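You operate a simulated robot arm through the tools that you are given. There is no shell and no other tool.

You are at the controls of a simulated robot arm. One attempt, no reset.

TASK
Slide both corner guards under the blue strap, then tighten the strap on the low frames.
Fine: free the ratchet lock first and lock it again after. Where these are worked on the way, their far stop is far enough and under half their travel is too little: ratchet lock.

The check looks at the end state, three seconds after you hand in, the way a careful person would. Anything else that was tipped, shoved, dropped, spilled or broken makes it a failure.

THE ROBOT
A 7-joint arm with a three-finger gripper, fixed in place. Base frame: the origin is at the foot of the arm, x ahead of it, y to its left, z up. Units: cm, degrees, N and s.
Its first joint turns from -166.0 to 166.0 degrees. Payload 2.69 kg.
The TCP is the grasp point between the finger pads, 3 cm short of the fingertips. In the tool frame z runs along the fingers and y along their closing line. The gripper opens to 12.8 cm. The gripper's body begins 11.7 cm behind the TCP.
Orientation is told as [roll, pitch, yaw] about the base's x, y, z axes, in that order, counted from this pose: with the fingers straight down and closing along the base's y, the tool's x points along the base's -x, its y along +y and its z along -z.

THE INTERFACE
- The arm moves only by the tool servo_tool. Its argument "steps" is a list of rows, each a list of 2 entries, a list of its own where there are three numbers: the shift along the base's x, y, z in cm, then the turn, a rotation vector about the base's x, y, z in degrees. In form: [[[tx, ty, tz], [ax, ay, az]], ...]. A call has 1 to 20 rows; each row is the pose to reach, as a shift and turn from the pose commanded when the call began. "grip" is the opening, from 0 (shut) to 1 (fully open), set as the call begins (left out, the last holds). A row lasts 0.2 s, in which the tool goes at most 5 cm and 8.6 degrees; a call with a longer step from one row to the next is refused whole, and so is a gripper value outside its range. Where a pose cannot be reached the arm comes as near as it can. A force on the tool above 90 N (or 10 N above the force at the start of the call, whichever is more), or a blocked arm, ends the call early, and 0.2 s more pass. The fingers move at their own pace and stop on an object; they squeeze with about 44 N. The grip force told is the motor's: it shows also when the fingers shut on nothing. Time passes only in rows, and 0.2 s behind the last, so rows that repeat a pose let the fingers close. The reply holds the time, the measured pose of the TCP, the force on the tool along the base axes, the opening and the grip force, in the units named above and with some noise, with the torque about the TCP (base axes, N m) and any sound that the robot's microphone picked up.
- Cameras (640 x 400 px; columns grow to the right, rows downward): "scene" is fixed at [21.14, -49.36, 139.81]; the picture's right is [0.91, -0.41, 0.00], its down [-0.19, -0.42, -0.89] and it looks along [0.36, 0.81, -0.46] (base axes); focal length 353 px, centre (320, 200). "wrist" rides on the gripper at [5.8, 5.4, -13.1] in the tool frame; the picture's right is [-0.68, 0.74, 0.00], its down [-0.62, -0.57, -0.55] and it looks along [-0.40, -0.37, 0.84] (tool axes); focal length 234 px, centre (320, 200). There is no depth. A picture from a camera that has moved, and an enlarged one, comes with that camera's place and axes in the base frame and with its lens. The place of the scene camera against the robot may be out by one fixed shift of up to 1.8 cm in any direction.
- get_image(camera): a new picture of that camera. It takes no simulated time.
- move_column(by): slides the trunk up (or, below 0, down) by that many cm; the arm rides with it, the base frame stays. It gives what a move gives, with no picture.
- zoom(camera, box): a new picture of the part [left, top, right, bottom] of that camera's present view, enlarged. It takes no simulated time.
- job_done(): hands the job in; it is judged then, once.

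Places have to be worked out from the pictures, the camera data and where the tool is seen. Open the gripper and draw the arm clear of the work before you hand the job in, unless the task says otherwise.

The tools are called after "Call:" as name(argument=value, ...) on one line, values as JSON. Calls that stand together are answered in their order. servo_tool: Moves the arm, as the interface text tells. Its arguments: {"type":"object","properties":{"steps":{"type":"array","items":{"type":"array"}},"grip":{"type":"number"}},"required":["steps"]} The other tools are called the same way: move_column (by) slides the trunk up or down; get_image (camera) takes a picture; zoom (camera, box) takes an enlarged picture of a part of a camera's view; job_done () hands the job in.

At the start:

```text
time_s: 0.0
tcp_pos: [73.82, 26.13, 117.04]
orientation: [0.1, 0.0, -0.1]
wrist_force: [0.5, 0.4, 0.2]
ft_torque: [0.0, -0.02, 0.03]
finger_gap: 12.81
grasp_force: 0.1
trunk travel left (down, up): [-15.0, 20.0]
```

scene: 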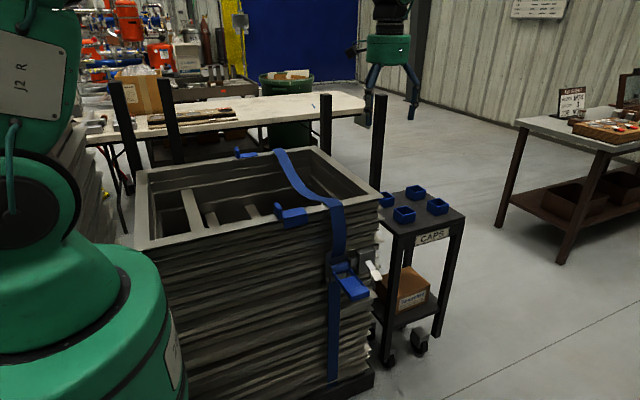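
wrist: 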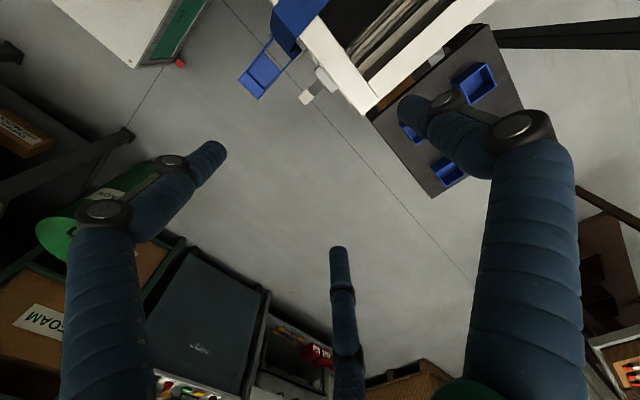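

The pictures show a stack of frames with a blue strap over it, two blue corner guards near the strap on the stack's two edges, and a ratchet on the near side. I'll look closer before moving.

Call:
zoom(camera="scene", box=[220, 130, 400, 242])

Call:
zoom(camera="scene", box=[290, 220, 450, 320])

Call:
zoom(camera="scene", box=[100, 130, 420, 330])

Call:
zoom(camera="wrist", box=[200, 0, 540, 212])

```text
3.56 times, centred on (310, 186) of scene
camera zoom: at [21.14, -49.36, 139.81], right [0.91, -0.41, 0.0], down [-0.19, -0.42, -0.89], along [0.36, 0.81, -0.46], focal length 1256 px, centre (356, 250)
```

zoom: 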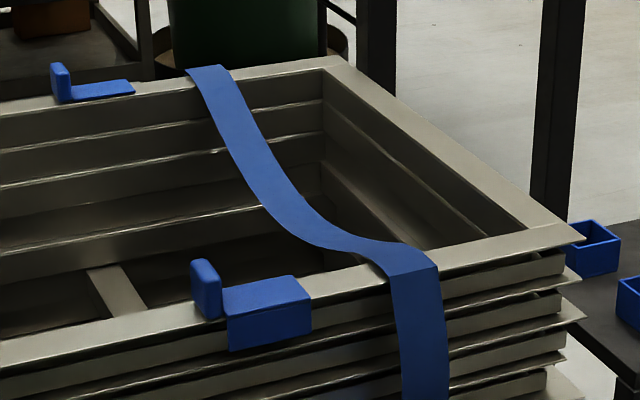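

```text
4.00 times, centred on (370, 270) of scene
camera zoom: at [21.14, -49.36, 139.81], right [0.91, -0.41, 0.0], down [-0.19, -0.42, -0.89], along [0.36, 0.81, -0.46], focal length 1413 px, centre (120, -80)
```

zoom: 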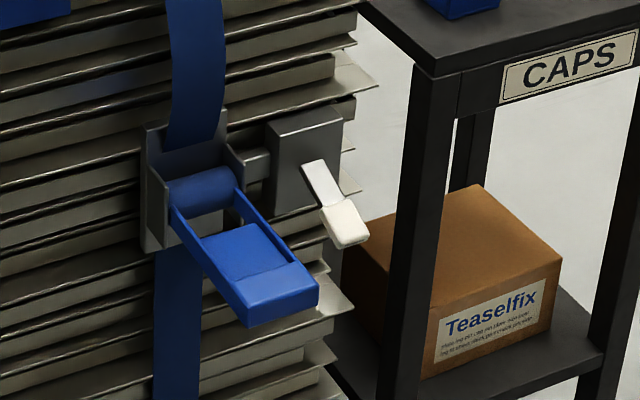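

```text
2.00 times, centred on (260, 230) of scene
camera zoom: at [21.14, -49.36, 139.81], right [0.91, -0.41, 0.0], down [-0.19, -0.42, -0.89], along [0.36, 0.81, -0.46], focal length 706 px, centre (440, 140)
```

zoom: 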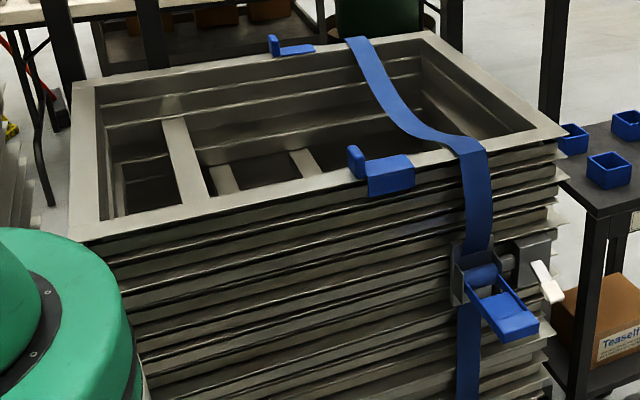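

```text
1.88 times, centred on (370, 106) of wrist
camera zoom: at [68.02, 31.51, 130.14], right [0.68, 0.74, 0.0], down [0.62, -0.57, 0.55], along [0.4, -0.37, -0.84], focal length 441 px, centre (226, 377)
```

zoom: 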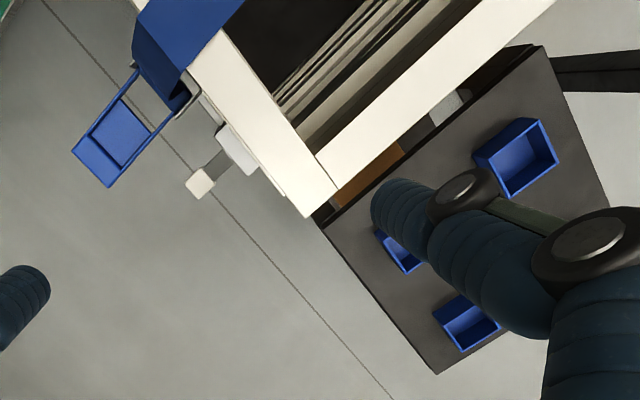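

The stack's top seems to be near z≈88, with the strap crossing it along y at x≈65. Guard tabs are near x≈46, at the y≈36 and y≈90 edges. I'll raise the tool and move over the stack for a wrist view.

Call:
servo_tool(steps=[[[0, 0, 4], [0, 0, 0]], [[0, 0, 8], [0, 0, 0]], [[-4, 2, 10], [0, 0, 0]], [[-8, 4, 10], [0, 0, 0]], [[-12, 6, 10], [0, 0, 0]], [[-16, 8, 10], [0, 0, 0]], [[-20, 10, 10], [0, 0, 0]], [[-24, 12, 10], [0, 0, 0]], [[-28, 14, 10], [0, 0, 0]], [[-32, 16, 10], [0, 0, 0]], [[-36, 18, 10], [0, 0, 0]], [[-40, 20, 10], [0, 0, 0]]])

Call:
get_image(camera="wrist")

Call:
get_image(camera="scene")

```text
time_s: 2.6
tcp_pos: [33.76, 46.1, 127.27]
orientation: [0.0, 0.0, 0.0]
wrist_force: [0.1, -0.7, 0.4]
ft_torque: [0.0, 0.01, 0.0]
finger_gap: 12.81
grasp_force: 0.0
trunk travel left (down, up): [-15.0, 20.0]
```

```text
taken
camera wrist: at [27.79, 51.52, 140.31], right [0.68, 0.74, 0.0], down [0.62, -0.57, 0.55], along [0.4, -0.37, -0.84], focal length 234 px, centre (320, 200)
```

wrist: 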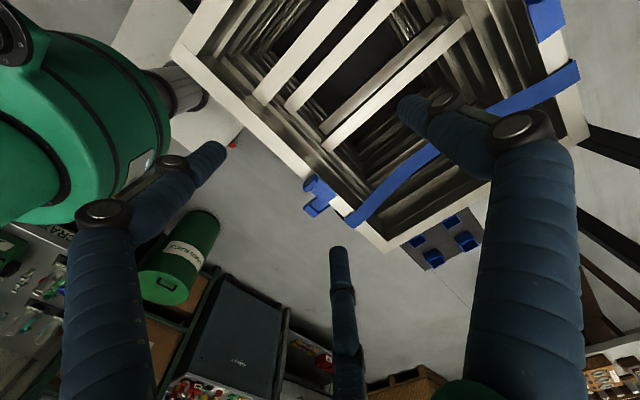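

```text
taken
```

scene: 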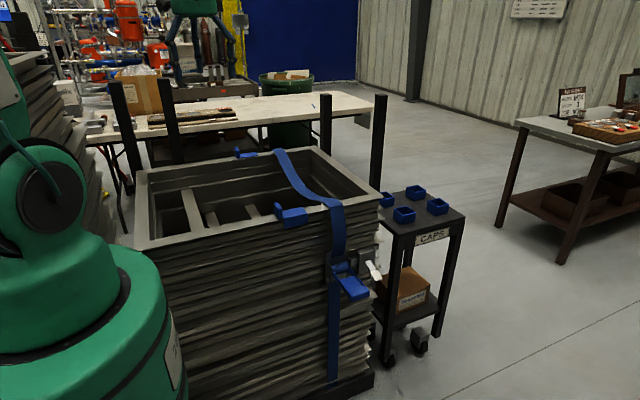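

I can now see both guards and the strap. I'll zoom in to triangulate them.

Call:
zoom(camera="wrist", box=[260, 130, 460, 255])

Call:
zoom(camera="wrist", box=[440, 0, 640, 125])

Call:
zoom(camera="scene", box=[225, 140, 305, 190])

Call:
zoom(camera="scene", box=[265, 190, 365, 252])

```text
3.20 times, centred on (360, 192) of wrist
camera zoom: at [27.79, 51.52, 140.31], right [0.68, 0.74, 0.0], down [0.62, -0.57, 0.55], along [0.4, -0.37, -0.84], focal length 749 px, centre (192, 224)
```

zoom: 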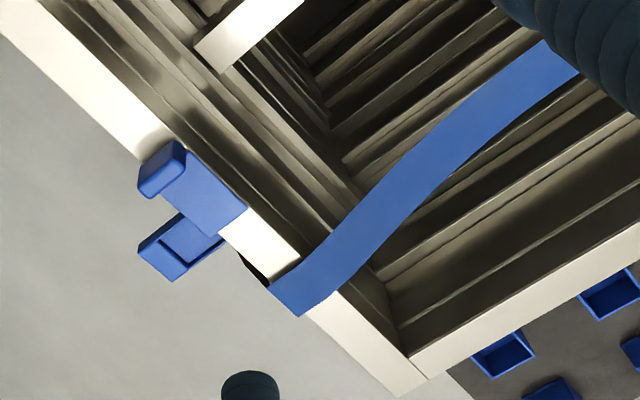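

```text
3.20 times, centred on (540, 62) of wrist
camera zoom: at [27.79, 51.52, 140.31], right [0.68, 0.74, 0.0], down [0.62, -0.57, 0.55], along [0.4, -0.37, -0.84], focal length 749 px, centre (-384, 640)
```

zoom: 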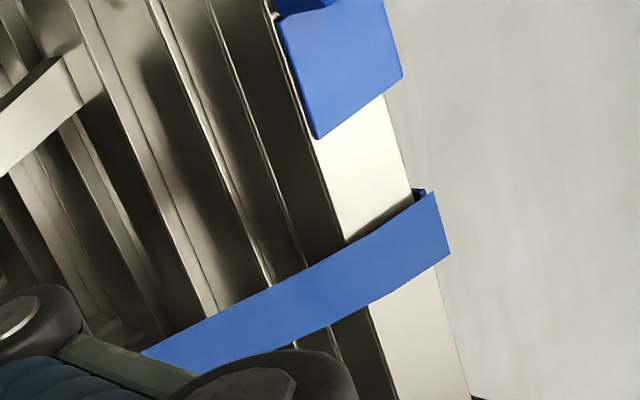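

```text
8.00 times, centred on (265, 165) of scene
camera zoom: at [21.14, -49.36, 139.81], right [0.91, -0.41, 0.0], down [-0.19, -0.42, -0.89], along [0.36, 0.81, -0.46], focal length 2826 px, centre (760, 480)
```

zoom: 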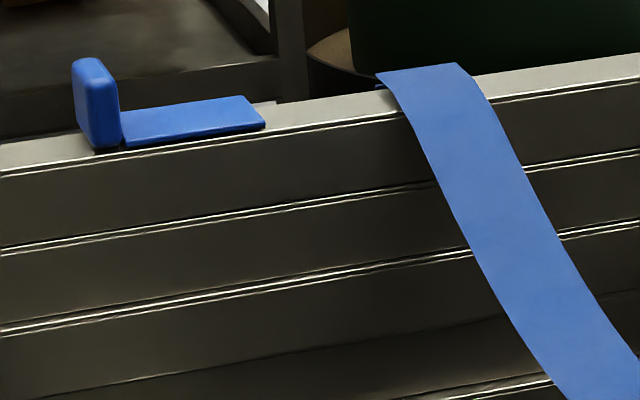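

```text
6.40 times, centred on (315, 221) of scene
camera zoom: at [21.14, -49.36, 139.81], right [0.91, -0.41, 0.0], down [-0.19, -0.42, -0.89], along [0.36, 0.81, -0.46], focal length 2261 px, centre (352, 66)
```

zoom: 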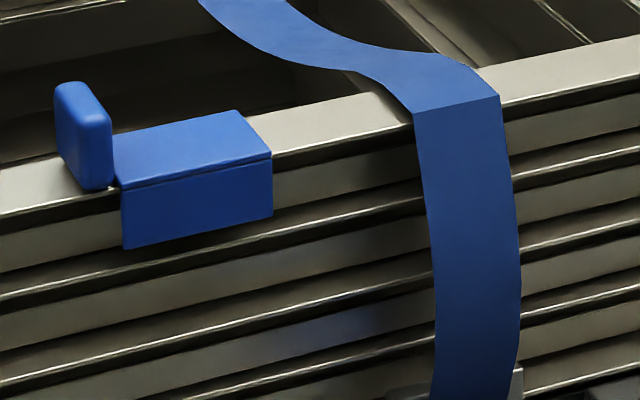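

The fingers look unusual (three tubes in the wrist view), so I'll zoom in on the gripper in the scene view before trusting the finger geometry.

Call:
zoom(camera="scene", box=[150, 0, 278, 80])

Call:
zoom(camera="wrist", box=[60, 60, 600, 400])

```text
5.00 times, centred on (214, 40) of scene
camera zoom: at [21.14, -49.36, 139.81], right [0.91, -0.41, 0.0], down [-0.19, -0.42, -0.89], along [0.36, 0.81, -0.46], focal length 1766 px, centre (850, 1000)
```

zoom: 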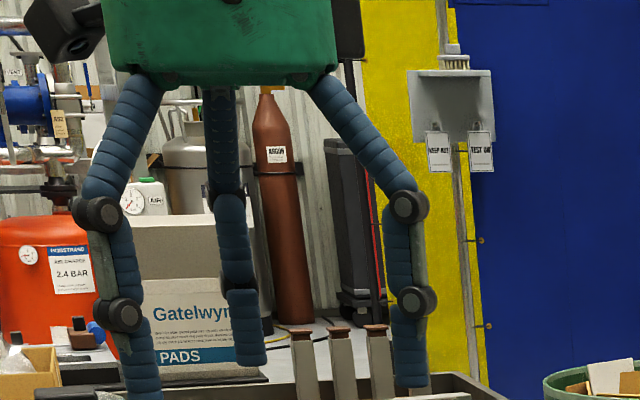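

```text
1.18 times, centred on (330, 230) of wrist
camera zoom: at [27.79, 51.52, 140.31], right [0.68, 0.74, 0.0], down [0.62, -0.57, 0.55], along [0.4, -0.37, -0.84], focal length 276 px, centre (308, 165)
```

zoom: 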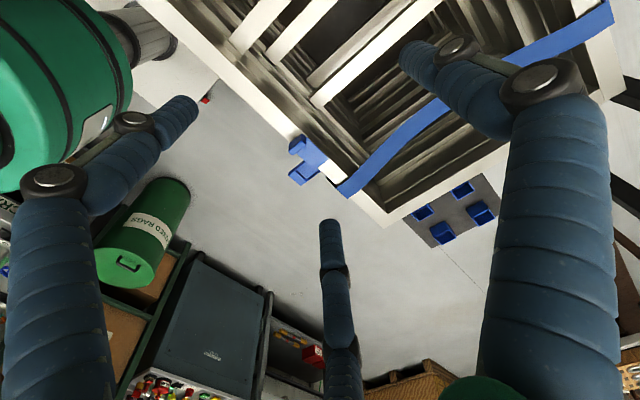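

The gripper visuals show three bulky fingers, while the spec says two. I'll close the fingers in free air to see how they come together.

Call:
servo_tool(steps=[[[0, 0, 0], [0, 0, 0]], [[0, 0, 0], [0, 0, 0]], [[0, 0, 0], [0, 0, 0]], [[0, 0, 0], [0, 0, 0]]], grip=0)

Call:
get_image(camera="wrist")

Call:
zoom(camera="scene", box=[150, 0, 278, 80])

```text
time_s: 3.6
tcp_pos: [33.8, 46.06, 127.19]
orientation: [0.0, 0.0, 0.0]
wrist_force: [0.7, 0.5, -0.8]
ft_torque: [0.01, 0.0, 0.01]
finger_gap: 0.21
grasp_force: 31.9
trunk travel left (down, up): [-15.0, 20.0]
```

```text
taken
camera wrist: at [27.84, 51.51, 140.29], right [0.68, 0.74, 0.0], down [0.62, -0.57, 0.55], along [0.4, -0.37, -0.84], focal length 234 px, centre (320, 200)
```

wrist: 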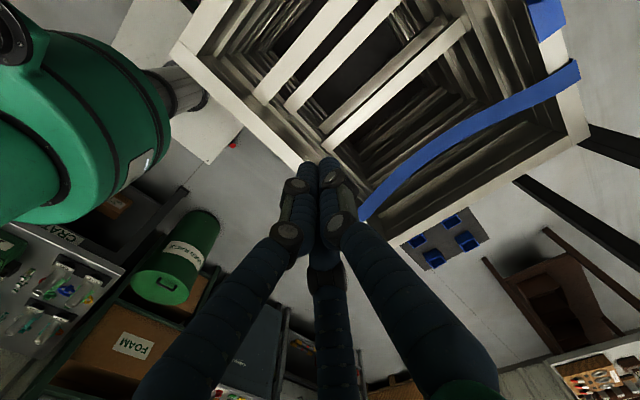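

```text
5.00 times, centred on (214, 40) of scene
camera zoom: at [21.14, -49.36, 139.81], right [0.91, -0.41, 0.0], down [-0.19, -0.42, -0.89], along [0.36, 0.81, -0.46], focal length 1766 px, centre (850, 1000)
```

zoom: 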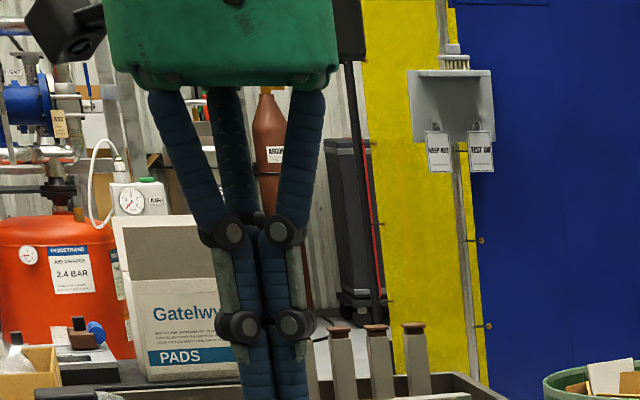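

Closed, the fingers meet at the tool axis. I'll use the closed fingertip, whose position I know, to calibrate the scene camera shift.

Call:
zoom(camera="scene", box=[180, 55, 244, 95])

Call:
zoom(camera="wrist", box=[260, 140, 380, 215])

```text
10.00 times, centred on (212, 75) of scene
camera zoom: at [21.14, -49.36, 139.81], right [0.91, -0.41, 0.0], down [-0.19, -0.42, -0.89], along [0.36, 0.81, -0.46], focal length 3533 px, centre (1400, 1450)
```

zoom: 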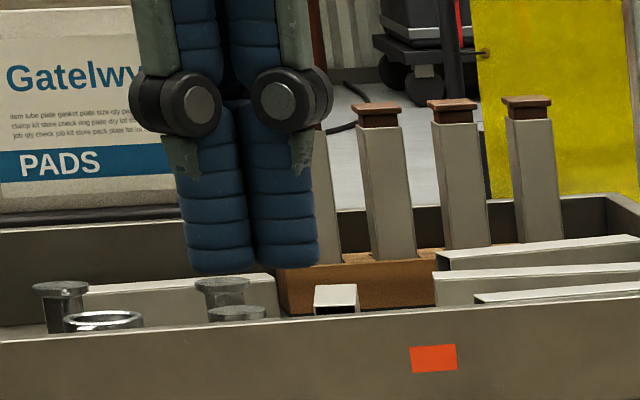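

```text
5.33 times, centred on (320, 178) of wrist
camera zoom: at [27.84, 51.51, 140.29], right [0.68, 0.74, 0.0], down [0.62, -0.57, 0.55], along [0.4, -0.37, -0.84], focal length 1249 px, centre (320, 320)
```

zoom: 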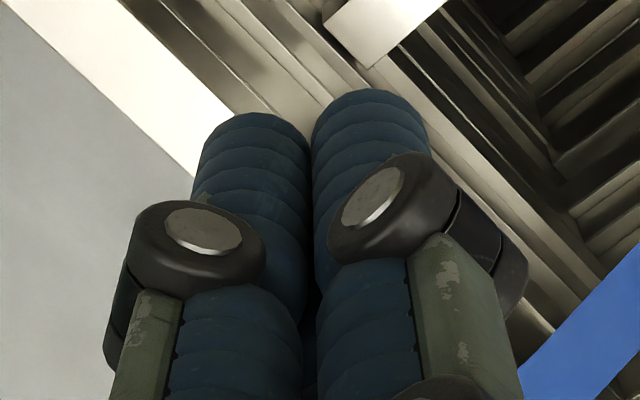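

Calibration suggests the true scene camera sits about 1.3 cm right and 1.3 cm down of nominal. I'll lower the closed fingers to a spot well -x of the near guard's tab, and take a closer stereo view.

Call:
servo_tool(steps=[[[0.5, -3.5, -3], [0, 0, 0]], [[1, -7, -6], [0, 0, 0]], [[1.5, -10, -9.5], [0, 0, 0]], [[2, -13, -13], [0, 0, 0]], [[2.2, -15, -17], [0, 0, 0]], [[2.2, -15, -17], [0, 0, 0]]])

Call:
get_image(camera="wrist")

Call:
get_image(camera="scene")

```text
time_s: 5.0
tcp_pos: [35.93, 31.11, 110.15]
orientation: [0.0, 0.1, 0.0]
wrist_force: [0.2, -0.7, -0.8]
ft_torque: [-0.04, 0.03, 0.01]
finger_gap: 0.2
grasp_force: 31.4
trunk travel left (down, up): [-15.0, 20.0]
```

```text
taken
camera wrist: at [30.19, 36.46, 123.21], right [0.68, 0.74, 0.0], down [0.62, -0.57, 0.55], along [0.4, -0.37, -0.84], focal length 234 px, centre (320, 200)
```

wrist: 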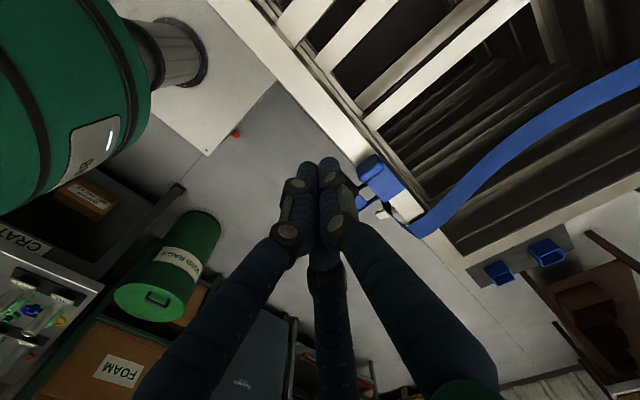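

```text
taken
```

scene: 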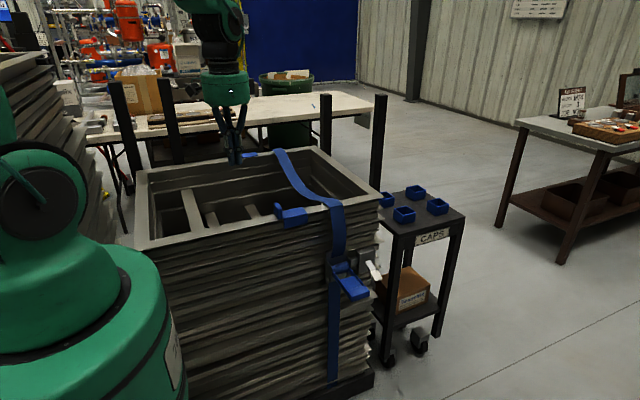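

Call:
zoom(camera="wrist", box=[310, 130, 470, 230])

Call:
zoom(camera="scene", box=[200, 130, 328, 210])

```text
4.00 times, centred on (390, 180) of wrist
camera zoom: at [30.19, 36.46, 123.21], right [0.68, 0.74, 0.0], down [0.62, -0.57, 0.55], along [0.4, -0.37, -0.84], focal length 937 px, centre (40, 280)
```

zoom: 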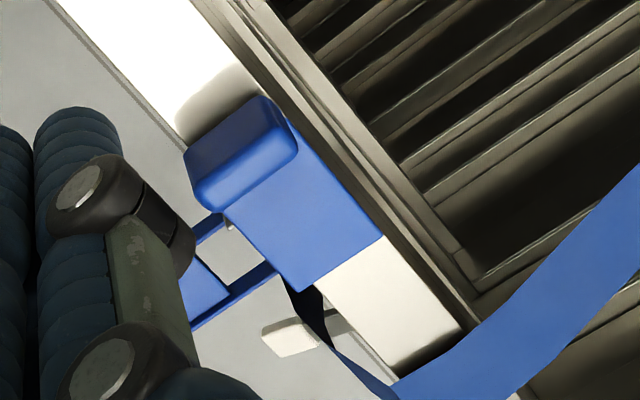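

```text
5.00 times, centred on (264, 170) of scene
camera zoom: at [21.14, -49.36, 139.81], right [0.91, -0.41, 0.0], down [-0.19, -0.42, -0.89], along [0.36, 0.81, -0.46], focal length 1766 px, centre (600, 350)
```

zoom: 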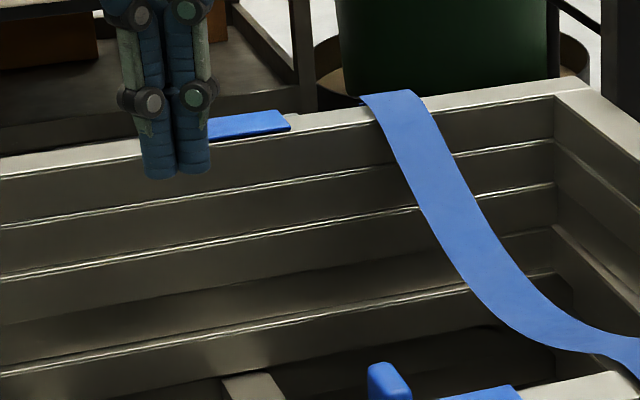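

From two wrist views: near tab is at x≈45–46.2, y≈30–33.8; its plate ends at x≈53. The strap spans x≈59.3–63.8, and the board top is z≈90–91. I'll descend just behind (-x of) the tab with the closed fingers.

Call:
servo_tool(steps=[[[1.5, 0.3, -3.5], [0, 0, 0]], [[3, 0.6, -7], [0, 0, 0]], [[4, 0.9, -10.5], [0, 0, 0]], [[5, 0.9, -13.5], [0, 0, 0]], [[5, 0.9, -13.5], [0, 0, 0]]])

Call:
zoom(camera="wrist", box=[260, 110, 500, 260])

Call:
zoom(camera="scene", box=[220, 160, 348, 240])

```text
time_s: 6.2
tcp_pos: [41.23, 31.91, 96.51]
orientation: [0.0, 0.0, 0.0]
wrist_force: [0.8, -0.1, 1.0]
ft_torque: [0.02, 0.0, -0.01]
finger_gap: 0.22
grasp_force: 31.5
trunk travel left (down, up): [-15.0, 20.0]
```

```text
2.67 times, centred on (380, 185) of wrist
camera zoom: at [35.3, 37.36, 109.63], right [0.68, 0.74, 0.0], down [0.62, -0.57, 0.55], along [0.4, -0.37, -0.84], focal length 624 px, centre (160, 240)
```

zoom: 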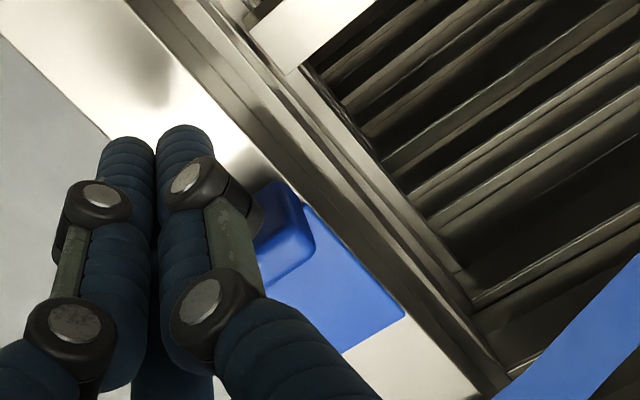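

```text
5.00 times, centred on (284, 200) of scene
camera zoom: at [21.14, -49.36, 139.81], right [0.91, -0.41, 0.0], down [-0.19, -0.42, -0.89], along [0.36, 0.81, -0.46], focal length 1766 px, centre (500, 200)
```

zoom: 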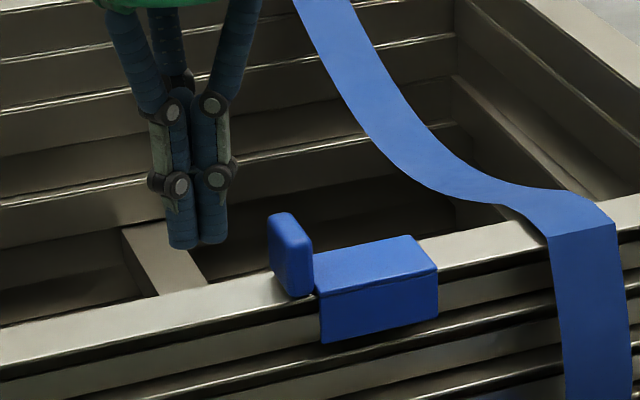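

The tip is about 3.4 cm above the board (board top ≈90). I'll lower by 2.3 cm and creep in +x until contact with the tab.

Call:
servo_tool(steps=[[[0, 0.1, -1.2], [0, 0, 0]], [[0, 0.1, -2.3], [0, 0, 0]], [[0, 0.1, -2.3], [0, 0, 0]], [[0.5, 0.1, -2.3], [0, 0, 0]], [[1.0, 0.1, -2.3], [0, 0, 0]], [[1.5, 0.1, -2.3], [0, 0, 0]], [[1.5, 0.1, -2.3], [0, 0, 0]]])

Call:
zoom(camera="wrist", box=[260, 110, 500, 260])

Call:
zoom(camera="scene", box=[220, 160, 348, 240])

```text
time_s: 7.8
tcp_pos: [42.59, 32.09, 94.24]
orientation: [0.0, 0.0, 0.0]
wrist_force: [-0.5, -0.1, 1.1]
ft_torque: [0.0, 0.03, 0.03]
finger_gap: 0.22
grasp_force: 31.1
trunk travel left (down, up): [-15.0, 20.0]
```

```text
2.67 times, centred on (380, 185) of wrist
camera zoom: at [36.68, 37.48, 107.28], right [0.68, 0.74, 0.0], down [0.62, -0.57, 0.55], along [0.4, -0.37, -0.84], focal length 624 px, centre (160, 240)
```

zoom: 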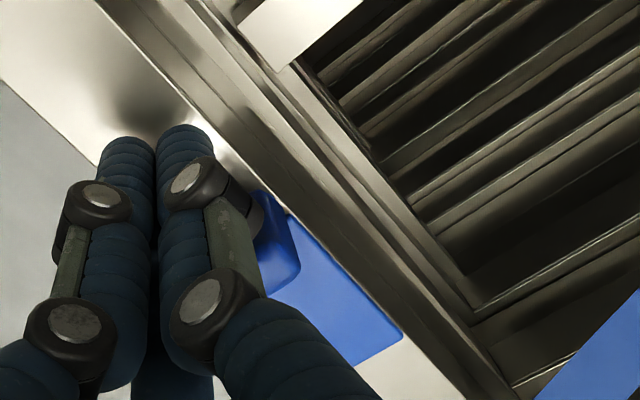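

```text
5.00 times, centred on (284, 200) of scene
camera zoom: at [21.14, -49.36, 139.81], right [0.91, -0.41, 0.0], down [-0.19, -0.42, -0.89], along [0.36, 0.81, -0.46], focal length 1766 px, centre (500, 200)
```

zoom: 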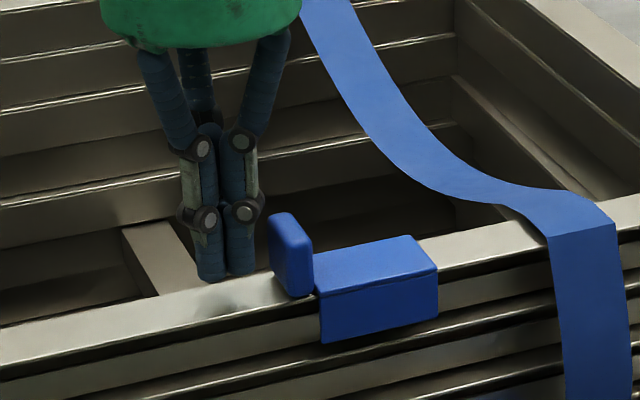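

The tip is about 1 cm above the board. I'll push in +x slowly and watch for contact.

Call:
servo_tool(steps=[[[0.4, 0, 0], [0, 0, 0]], [[0.8, 0, 0], [0, 0, 0]], [[1.2, 0, 0], [0, 0, 0]], [[1.6, 0, 0], [0, 0, 0]], [[2.0, 0, 0], [0, 0, 0]], [[2.4, 0, 0], [0, 0, 0]], [[2.8, 0, 0], [0, 0, 0]], [[3.2, 0, 0], [0, 0, 0]], [[3.6, 0, 0], [0, 0, 0]], [[4.0, 0, 0], [0, 0, 0]]])

Call:
zoom(camera="scene", box=[220, 160, 348, 240])

Call:
zoom(camera="wrist", box=[260, 110, 500, 260])

```text
time_s: 10.0
tcp_pos: [46.47, 32.02, 94.37]
orientation: [0.0, -0.1, 0.1]
wrist_force: [-0.2, 0.2, -0.1]
ft_torque: [-0.02, 0.03, -0.02]
finger_gap: 0.23
grasp_force: 31.4
trunk travel left (down, up): [-15.0, 20.0]
```

```text
5.00 times, centred on (284, 200) of scene
camera zoom: at [21.14, -49.36, 139.81], right [0.91, -0.41, 0.0], down [-0.19, -0.42, -0.89], along [0.36, 0.81, -0.46], focal length 1766 px, centre (500, 200)
```

zoom: 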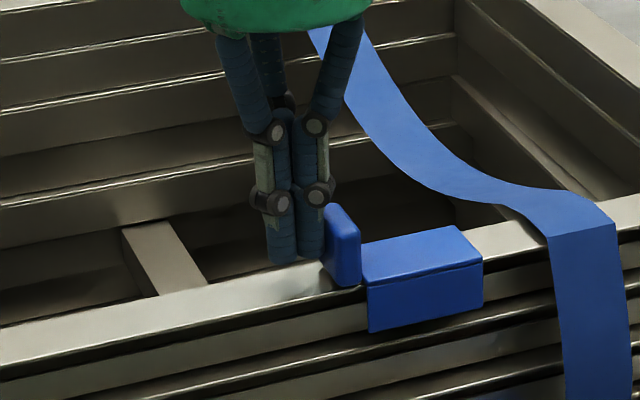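

```text
2.67 times, centred on (380, 185) of wrist
camera zoom: at [40.67, 37.49, 107.4], right [0.68, 0.74, 0.0], down [0.62, -0.57, 0.55], along [0.4, -0.37, -0.84], focal length 624 px, centre (160, 240)
```

zoom: 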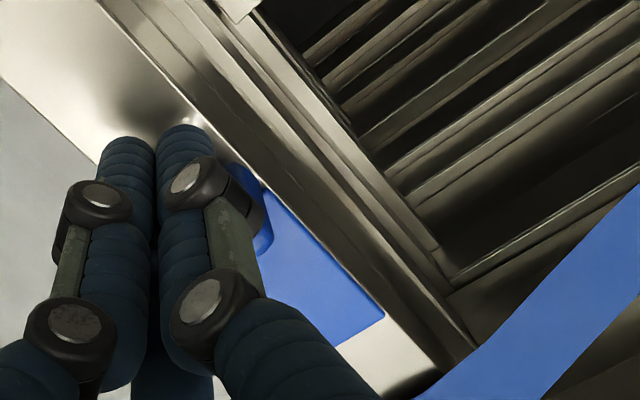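

The guard slides smoothly along with the finger (about 2.7 cm so far, still square). I'll keep pushing another 6 cm and check again.

Call:
servo_tool(steps=[[[0.5, 0, 0], [0, 0, 0]], [[1.0, 0, 0], [0, 0, 0]], [[1.5, 0, 0], [0, 0, 0]], [[2.0, 0, 0], [0, 0, 0]], [[2.5, 0, 0], [0, 0, 0]], [[3.0, 0, 0], [0, 0, 0]], [[3.5, 0, 0], [0, 0, 0]], [[4.0, 0, 0], [0, 0, 0]], [[4.5, 0, 0], [0, 0, 0]], [[5.0, 0, 0], [0, 0, 0]], [[5.5, 0, 0], [0, 0, 0]], [[6.0, 0, 0], [0, 0, 0]]])

Call:
zoom(camera="scene", box=[240, 160, 368, 240])

Call:
zoom(camera="wrist", box=[260, 110, 500, 260])

```text
time_s: 12.6
tcp_pos: [52.43, 31.89, 94.2]
orientation: [-0.1, 0.0, 0.0]
wrist_force: [-0.8, 0.2, -0.3]
ft_torque: [0.0, -0.04, 0.03]
finger_gap: 0.23
grasp_force: 31.3
trunk travel left (down, up): [-15.0, 20.0]
```

```text
5.00 times, centred on (304, 200) of scene
camera zoom: at [21.14, -49.36, 139.81], right [0.91, -0.41, 0.0], down [-0.19, -0.42, -0.89], along [0.36, 0.81, -0.46], focal length 1766 px, centre (400, 200)
```

zoom: 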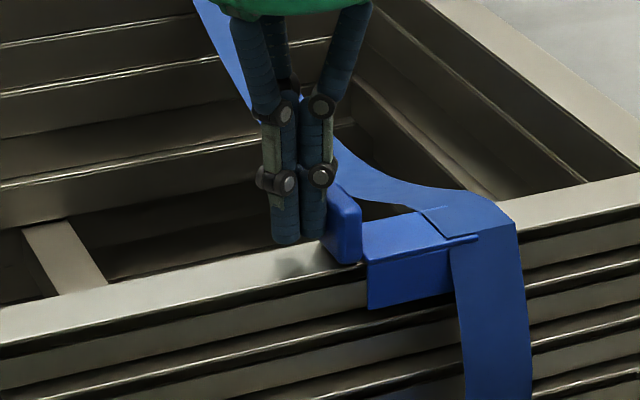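

```text
2.67 times, centred on (380, 185) of wrist
camera zoom: at [46.67, 37.45, 107.36], right [0.68, 0.74, 0.0], down [0.62, -0.57, 0.55], along [0.4, -0.37, -0.84], focal length 624 px, centre (160, 240)
```

zoom: 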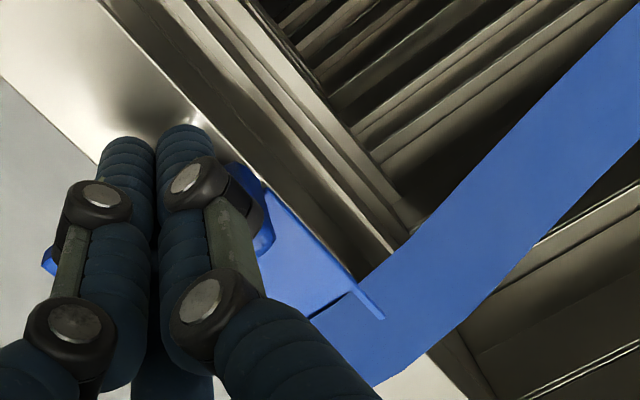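

The plate is going under the strap; by pixel measure about 3.5 cm more centres it. Pushing that now.

Call:
servo_tool(steps=[[[0.5, 0.1, 0], [0, 0, 0]], [[1.0, 0.1, 0], [0, 0, 0]], [[1.5, 0.1, 0], [0, 0, 0]], [[2.0, 0.1, 0], [0, 0, 0]], [[2.5, 0.1, 0], [0, 0, 0]], [[3.0, 0.1, 0], [0, 0, 0]], [[3.5, 0.1, 0], [0, 0, 0]], [[3.5, 0.1, 0], [0, 0, 0]]])

Call:
zoom(camera="scene", box=[240, 160, 368, 240])

Call:
zoom(camera="wrist", box=[260, 110, 500, 260])

```text
time_s: 14.4
tcp_pos: [56.2, 32.08, 94.14]
orientation: [-0.1, 0.0, 0.0]
wrist_force: [-0.1, 0.4, -0.8]
ft_torque: [0.0, -0.04, -0.01]
finger_gap: 0.21
grasp_force: 31.3
trunk travel left (down, up): [-15.0, 20.0]
```

```text
5.00 times, centred on (304, 200) of scene
camera zoom: at [21.14, -49.36, 139.81], right [0.91, -0.41, 0.0], down [-0.19, -0.42, -0.89], along [0.36, 0.81, -0.46], focal length 1766 px, centre (400, 200)
```

zoom: 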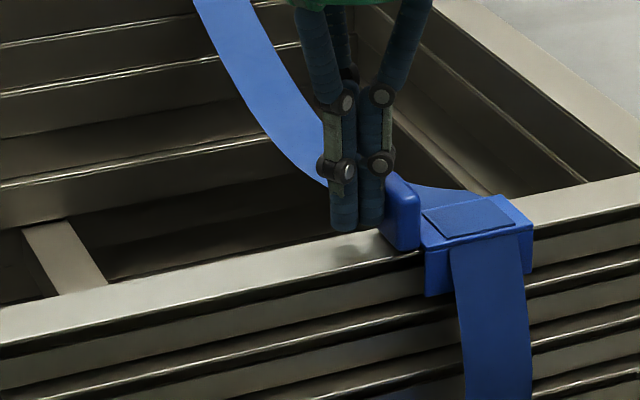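

```text
2.67 times, centred on (380, 185) of wrist
camera zoom: at [50.25, 37.53, 107.31], right [0.68, 0.74, 0.0], down [0.62, -0.57, 0.55], along [0.4, -0.37, -0.84], focal length 624 px, centre (160, 240)
```

zoom: 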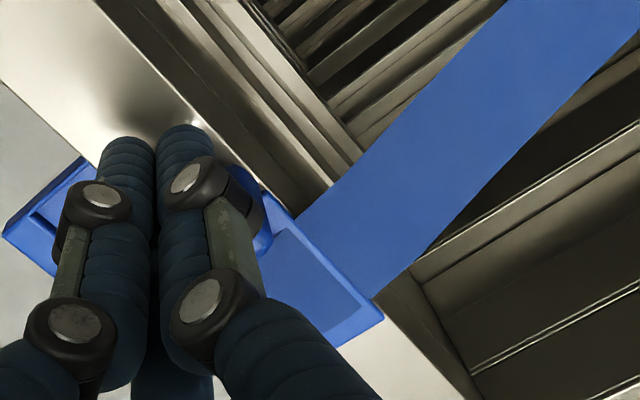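

The near guard is now centred under the strap. I'll back off, rise, and travel over to behind the far guard's tab (about x≈45, y≈82).

Call:
servo_tool(steps=[[[-1, 0, 0], [0, 0, 0]], [[-2.5, 0, 0.5], [0, 0, 0]], [[-4, 0, 4], [0, 0, 0]], [[-5, 0, 8.5], [0, 0, 0]], [[-6, 0, 13], [0, 0, 0]], [[-7, 4, 15], [0, 0, 0]], [[-8, 8.5, 15], [0, 0, 0]], [[-9, 13, 15], [0, 0, 0]], [[-10, 17.5, 15], [0, 0, 0]], [[-11, 22, 15], [0, 0, 0]], [[-12, 26.5, 15], [0, 0, 0]], [[-13, 31, 15], [0, 0, 0]], [[-14, 35.5, 15], [0, 0, 0]], [[-15, 40, 15], [0, 0, 0]], [[-15.5, 44, 15], [0, 0, 0]], [[-15.5, 44, 15], [0, 0, 0]]])

Call:
get_image(camera="wrist")

Call:
get_image(camera="scene")

```text
time_s: 17.8
tcp_pos: [40.97, 76.28, 108.94]
orientation: [0.0, -0.1, 0.0]
wrist_force: [0.3, 0.1, -0.3]
ft_torque: [-0.03, -0.03, 0.01]
finger_gap: 0.2
grasp_force: 32.1
trunk travel left (down, up): [-15.0, 20.0]
```

```text
taken
camera wrist: at [35.07, 81.63, 122.11], right [0.68, 0.74, 0.0], down [0.62, -0.57, 0.55], along [0.4, -0.37, -0.84], focal length 234 px, centre (320, 200)
```

wrist: 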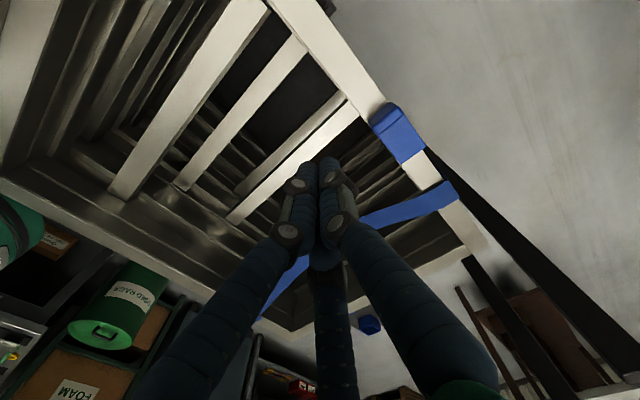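

```text
taken
```

scene: 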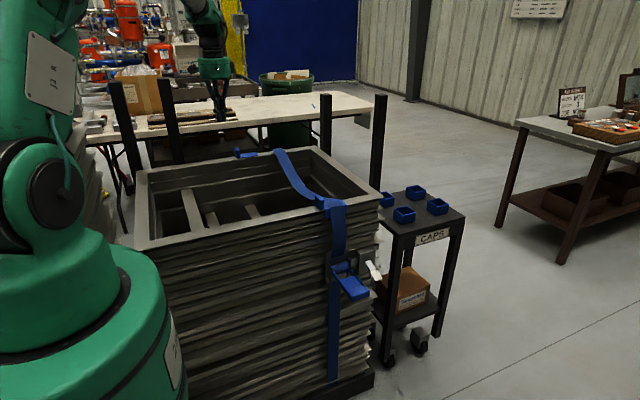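

The near guard sits under the strap. I'll zoom in on the far guard to locate it and see its surroundings.

Call:
zoom(camera="wrist", box=[320, 70, 480, 230])

Call:
zoom(camera="scene", box=[190, 80, 318, 180])

```text
2.50 times, centred on (400, 150) of wrist
camera zoom: at [35.07, 81.63, 122.11], right [0.68, 0.74, 0.0], down [0.62, -0.57, 0.55], along [0.4, -0.37, -0.84], focal length 585 px, centre (120, 325)
```

zoom: 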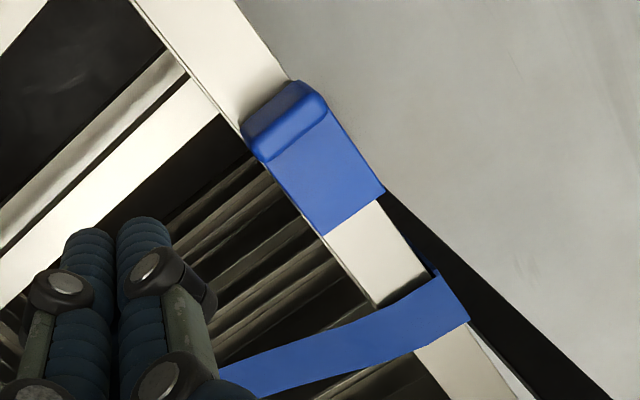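

```text
4.00 times, centred on (254, 130) of scene
camera zoom: at [21.14, -49.36, 139.81], right [0.91, -0.41, 0.0], down [-0.19, -0.42, -0.89], along [0.36, 0.81, -0.46], focal length 1413 px, centre (584, 480)
```

zoom: 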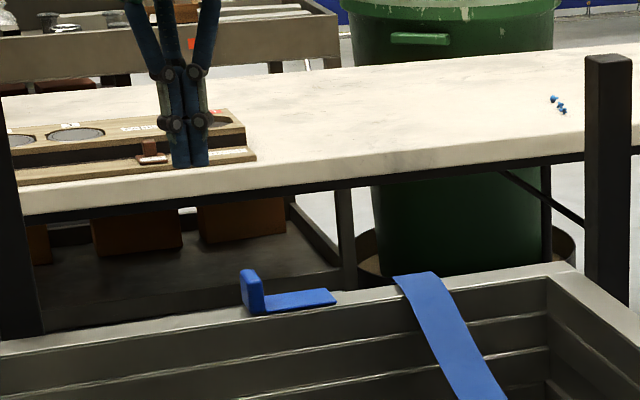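

The far tab spans y≈80.8–84.4 with its -x face at x≈45.4. Since the end of this push is near the reach limit, I'll tilt the tool 20° outward (+y) and descend partway behind the tab.

Call:
servo_tool(steps=[[[0, 0.5, 0], [5, 0, 0]], [[0, 1.5, -1], [10, 0, 0]], [[0, 2.5, -2], [15, 0, 0]], [[0, 4, -4], [20, 0, 0]], [[0, 5.2, -7], [20, 0, 0]], [[0, 5.4, -10], [20, 0, 0]], [[0, 5.4, -11], [20, 0, 0]], [[0, 5.4, -11], [20, 0, 0]]])

Call:
zoom(camera="wrist", box=[240, 70, 480, 220])

Call:
zoom(camera="scene", box=[190, 100, 318, 180])

```text
time_s: 19.6
tcp_pos: [40.63, 81.58, 98.28]
orientation: [20.0, 0.1, 0.0]
wrist_force: [0.5, -0.5, 0.8]
ft_torque: [-0.01, 0.0, 0.02]
finger_gap: 0.21
grasp_force: 31.1
trunk travel left (down, up): [-15.0, 20.0]
```

```text
2.67 times, centred on (360, 145) of wrist
camera zoom: at [34.7, 82.31, 112.39], right [0.68, 0.69, 0.25], down [0.62, -0.72, 0.32], along [0.4, -0.06, -0.91], focal length 624 px, centre (213, 347)
```

zoom: 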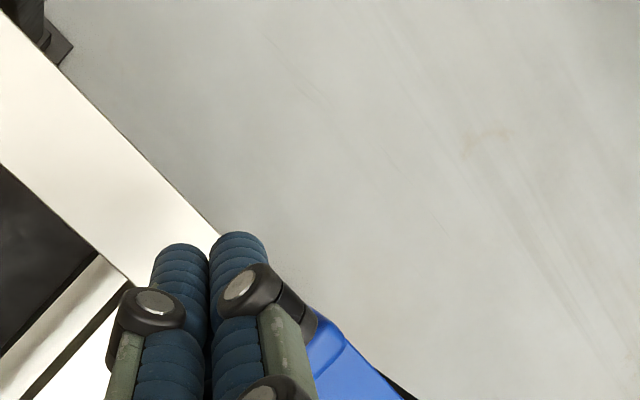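

```text
5.00 times, centred on (254, 140) of scene
camera zoom: at [21.14, -49.36, 139.81], right [0.91, -0.41, 0.0], down [-0.19, -0.42, -0.89], along [0.36, 0.81, -0.46], focal length 1766 px, centre (650, 500)
```

zoom: 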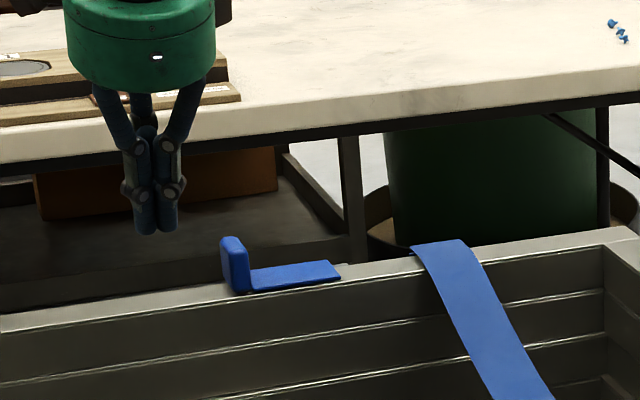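

The tip is well clear behind the tab, about 5 cm above the board. I'll descend to push height (TCP z≈94.4).

Call:
servo_tool(steps=[[[0.3, 0.1, -2], [0, 0, 0]], [[0.6, 0.1, -3.2], [0, 0, 0]], [[1.0, 0.1, -3.9], [0, 0, 0]], [[1.0, 0.1, -3.9], [0, 0, 0]]])

Call:
zoom(camera="wrist", box=[240, 70, 480, 220])

Call:
zoom(camera="scene", box=[200, 130, 296, 190])

```text
time_s: 20.6
tcp_pos: [41.64, 81.8, 94.43]
orientation: [20.0, 0.0, 0.0]
wrist_force: [0.6, 0.1, 0.7]
ft_torque: [-0.01, 0.02, 0.04]
finger_gap: 0.19
grasp_force: 31.4
trunk travel left (down, up): [-15.0, 20.0]
```

```text
2.67 times, centred on (360, 145) of wrist
camera zoom: at [35.79, 82.34, 108.63], right [0.68, 0.69, 0.25], down [0.62, -0.72, 0.32], along [0.4, -0.06, -0.91], focal length 624 px, centre (213, 347)
```

zoom: 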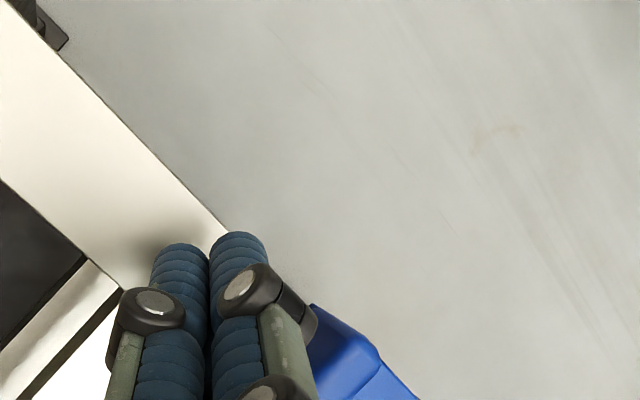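

```text
6.67 times, centred on (248, 160) of scene
camera zoom: at [21.14, -49.36, 139.81], right [0.91, -0.41, 0.0], down [-0.19, -0.42, -0.89], along [0.36, 0.81, -0.46], focal length 2355 px, centre (800, 467)
```

zoom: 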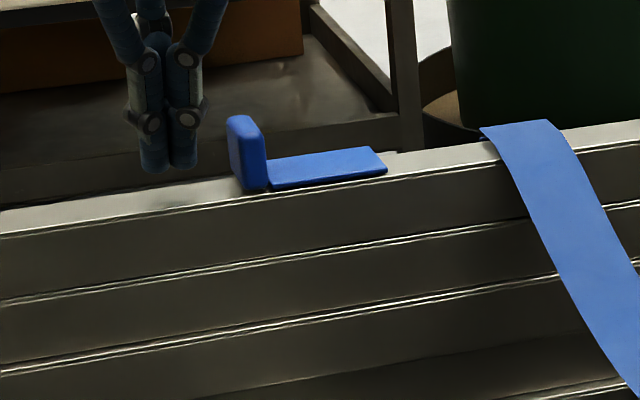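

Tip is about 1–1.5 cm above the board and lined up with the tab. Now pushing +x by 8 cm, then checking.

Call:
servo_tool(steps=[[[0.6, 0, 0], [0, 0, 0]], [[1.2, 0, 0], [0, 0, 0]], [[1.8, 0, 0], [0, 0, 0]], [[2.2, 0, 0], [0, 0, 0]], [[2.6, 0, 0], [0, 0, 0]], [[3.0, 0, 0], [0, 0, 0]], [[3.5, 0, 0], [0, 0, 0]], [[4.0, 0, 0], [0, 0, 0]], [[4.5, 0, 0], [0, 0, 0]], [[5.0, 0, 0], [0, 0, 0]], [[5.5, 0, 0], [0, 0, 0]], [[6.0, 0, 0], [0, 0, 0]], [[6.5, 0, 0], [0, 0, 0]], [[7.0, 0, 0], [0, 0, 0]], [[7.5, 0, 0], [0, 0, 0]], [[8.0, 0, 0], [0, 0, 0]]])

Call:
zoom(camera="wrist", box=[240, 70, 480, 220])

Call:
zoom(camera="scene", box=[220, 130, 316, 190])

```text
time_s: 24.0
tcp_pos: [49.59, 81.68, 94.29]
orientation: [20.0, 0.1, 0.0]
wrist_force: [-0.3, 0.1, 0.7]
ft_torque: [-0.04, -0.02, 0.0]
finger_gap: 0.19
grasp_force: 31.4
trunk travel left (down, up): [-15.0, 20.0]
```

```text
2.67 times, centred on (360, 145) of wrist
camera zoom: at [43.7, 82.27, 108.48], right [0.68, 0.69, 0.25], down [0.62, -0.72, 0.32], along [0.4, -0.06, -0.91], focal length 624 px, centre (213, 347)
```

zoom: 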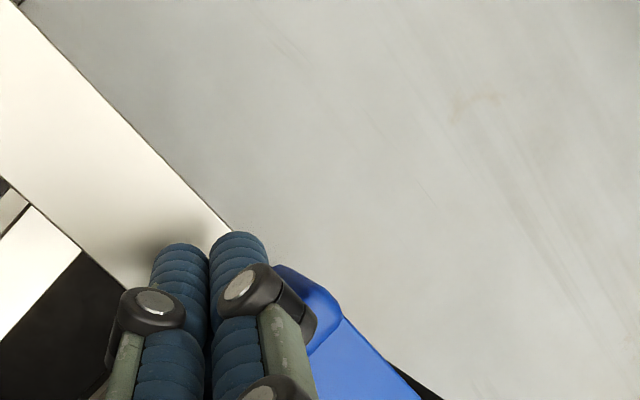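

```text
6.67 times, centred on (268, 160) of scene
camera zoom: at [21.14, -49.36, 139.81], right [0.91, -0.41, 0.0], down [-0.19, -0.42, -0.89], along [0.36, 0.81, -0.46], focal length 2355 px, centre (667, 467)
```

zoom: 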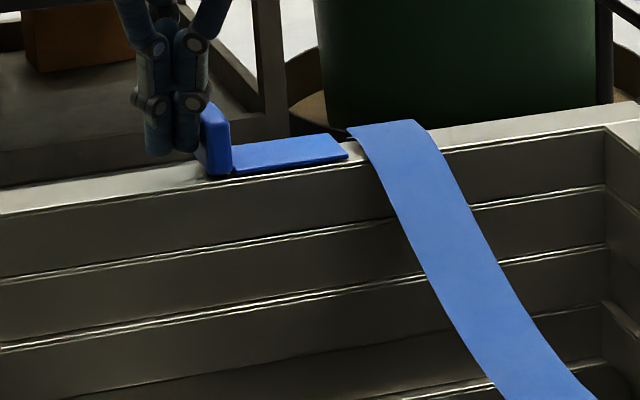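

The far guard follows squarely. Pushing 5.5 cm more before the final adjustment.

Call:
servo_tool(steps=[[[0.5, 0, 0], [0, 0, 0]], [[1.0, 0, 0], [0, 0, 0]], [[1.5, 0, 0], [0, 0, 0]], [[2.0, 0, 0], [0, 0, 0]], [[2.5, 0, 0], [0, 0, 0]], [[3.0, 0, 0], [0, 0, 0]], [[3.5, 0, 0], [0, 0, 0]], [[4.0, 0, 0], [0, 0, 0]], [[4.5, 0, 0], [0, 0, 0]], [[5.0, 0, 0], [0, 0, 0]], [[5.5, 0, 0], [0, 0, 0]], [[5.5, 0, 0], [0, 0, 0]]])

Call:
zoom(camera="scene", box=[230, 130, 326, 190])

Call:
get_image(camera="wrist")

```text
time_s: 26.6
tcp_pos: [55.06, 81.61, 94.36]
orientation: [20.0, 0.0, 0.0]
wrist_force: [-0.2, -1.3, 0.1]
ft_torque: [-0.02, 0.0, -0.02]
finger_gap: 0.19
grasp_force: 31.7
trunk travel left (down, up): [-15.0, 20.0]
```

```text
6.67 times, centred on (278, 160) of scene
camera zoom: at [21.14, -49.36, 139.81], right [0.91, -0.41, 0.0], down [-0.19, -0.42, -0.89], along [0.36, 0.81, -0.46], focal length 2355 px, centre (600, 467)
```

zoom: 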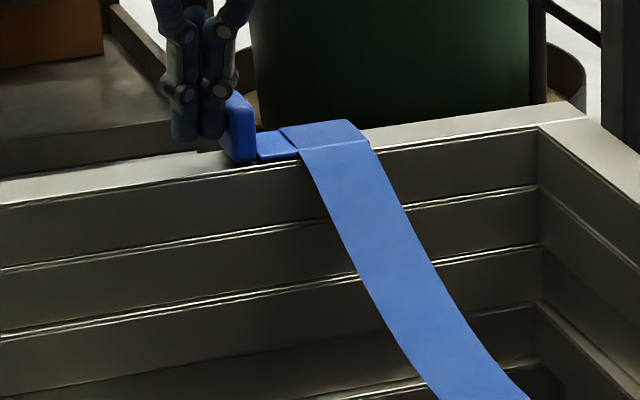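

```text
taken
camera wrist: at [49.27, 82.3, 108.49], right [0.68, 0.69, 0.25], down [0.62, -0.72, 0.32], along [0.4, -0.06, -0.91], focal length 234 px, centre (320, 200)
```

wrist: 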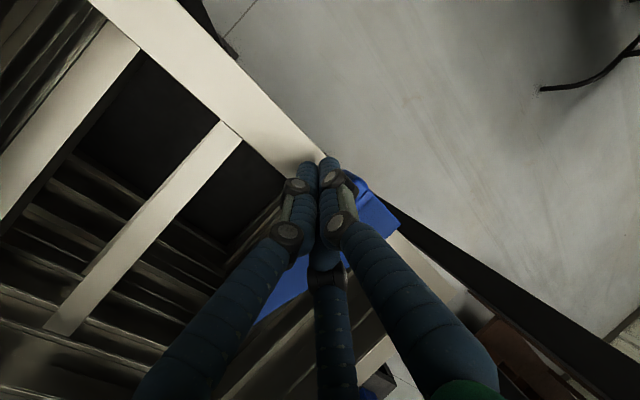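

The plate is mostly under the strap; about 1.25 cm more centres it. Pushing that last bit.

Call:
servo_tool(steps=[[[0.4, 0, 0], [0, 0, 0]], [[0.8, 0, 0], [0, 0, 0]], [[1.25, 0, 0], [0, 0, 0]], [[1.25, 0, 0], [0, 0, 0]]])

Call:
zoom(camera="scene", box=[230, 130, 326, 190])

```text
time_s: 27.6
tcp_pos: [56.22, 81.79, 94.4]
orientation: [20.1, 0.0, 0.0]
wrist_force: [-4.8, 1.2, 0.6]
ft_torque: [0.08, 0.04, 0.02]
finger_gap: 0.22
grasp_force: 31.5
trunk travel left (down, up): [-15.0, 20.0]
```

```text
6.67 times, centred on (278, 160) of scene
camera zoom: at [21.14, -49.36, 139.81], right [0.91, -0.41, 0.0], down [-0.19, -0.42, -0.89], along [0.36, 0.81, -0.46], focal length 2355 px, centre (600, 467)
```

zoom: 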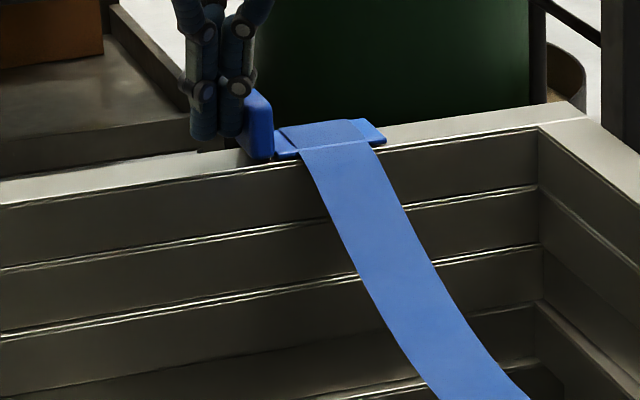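

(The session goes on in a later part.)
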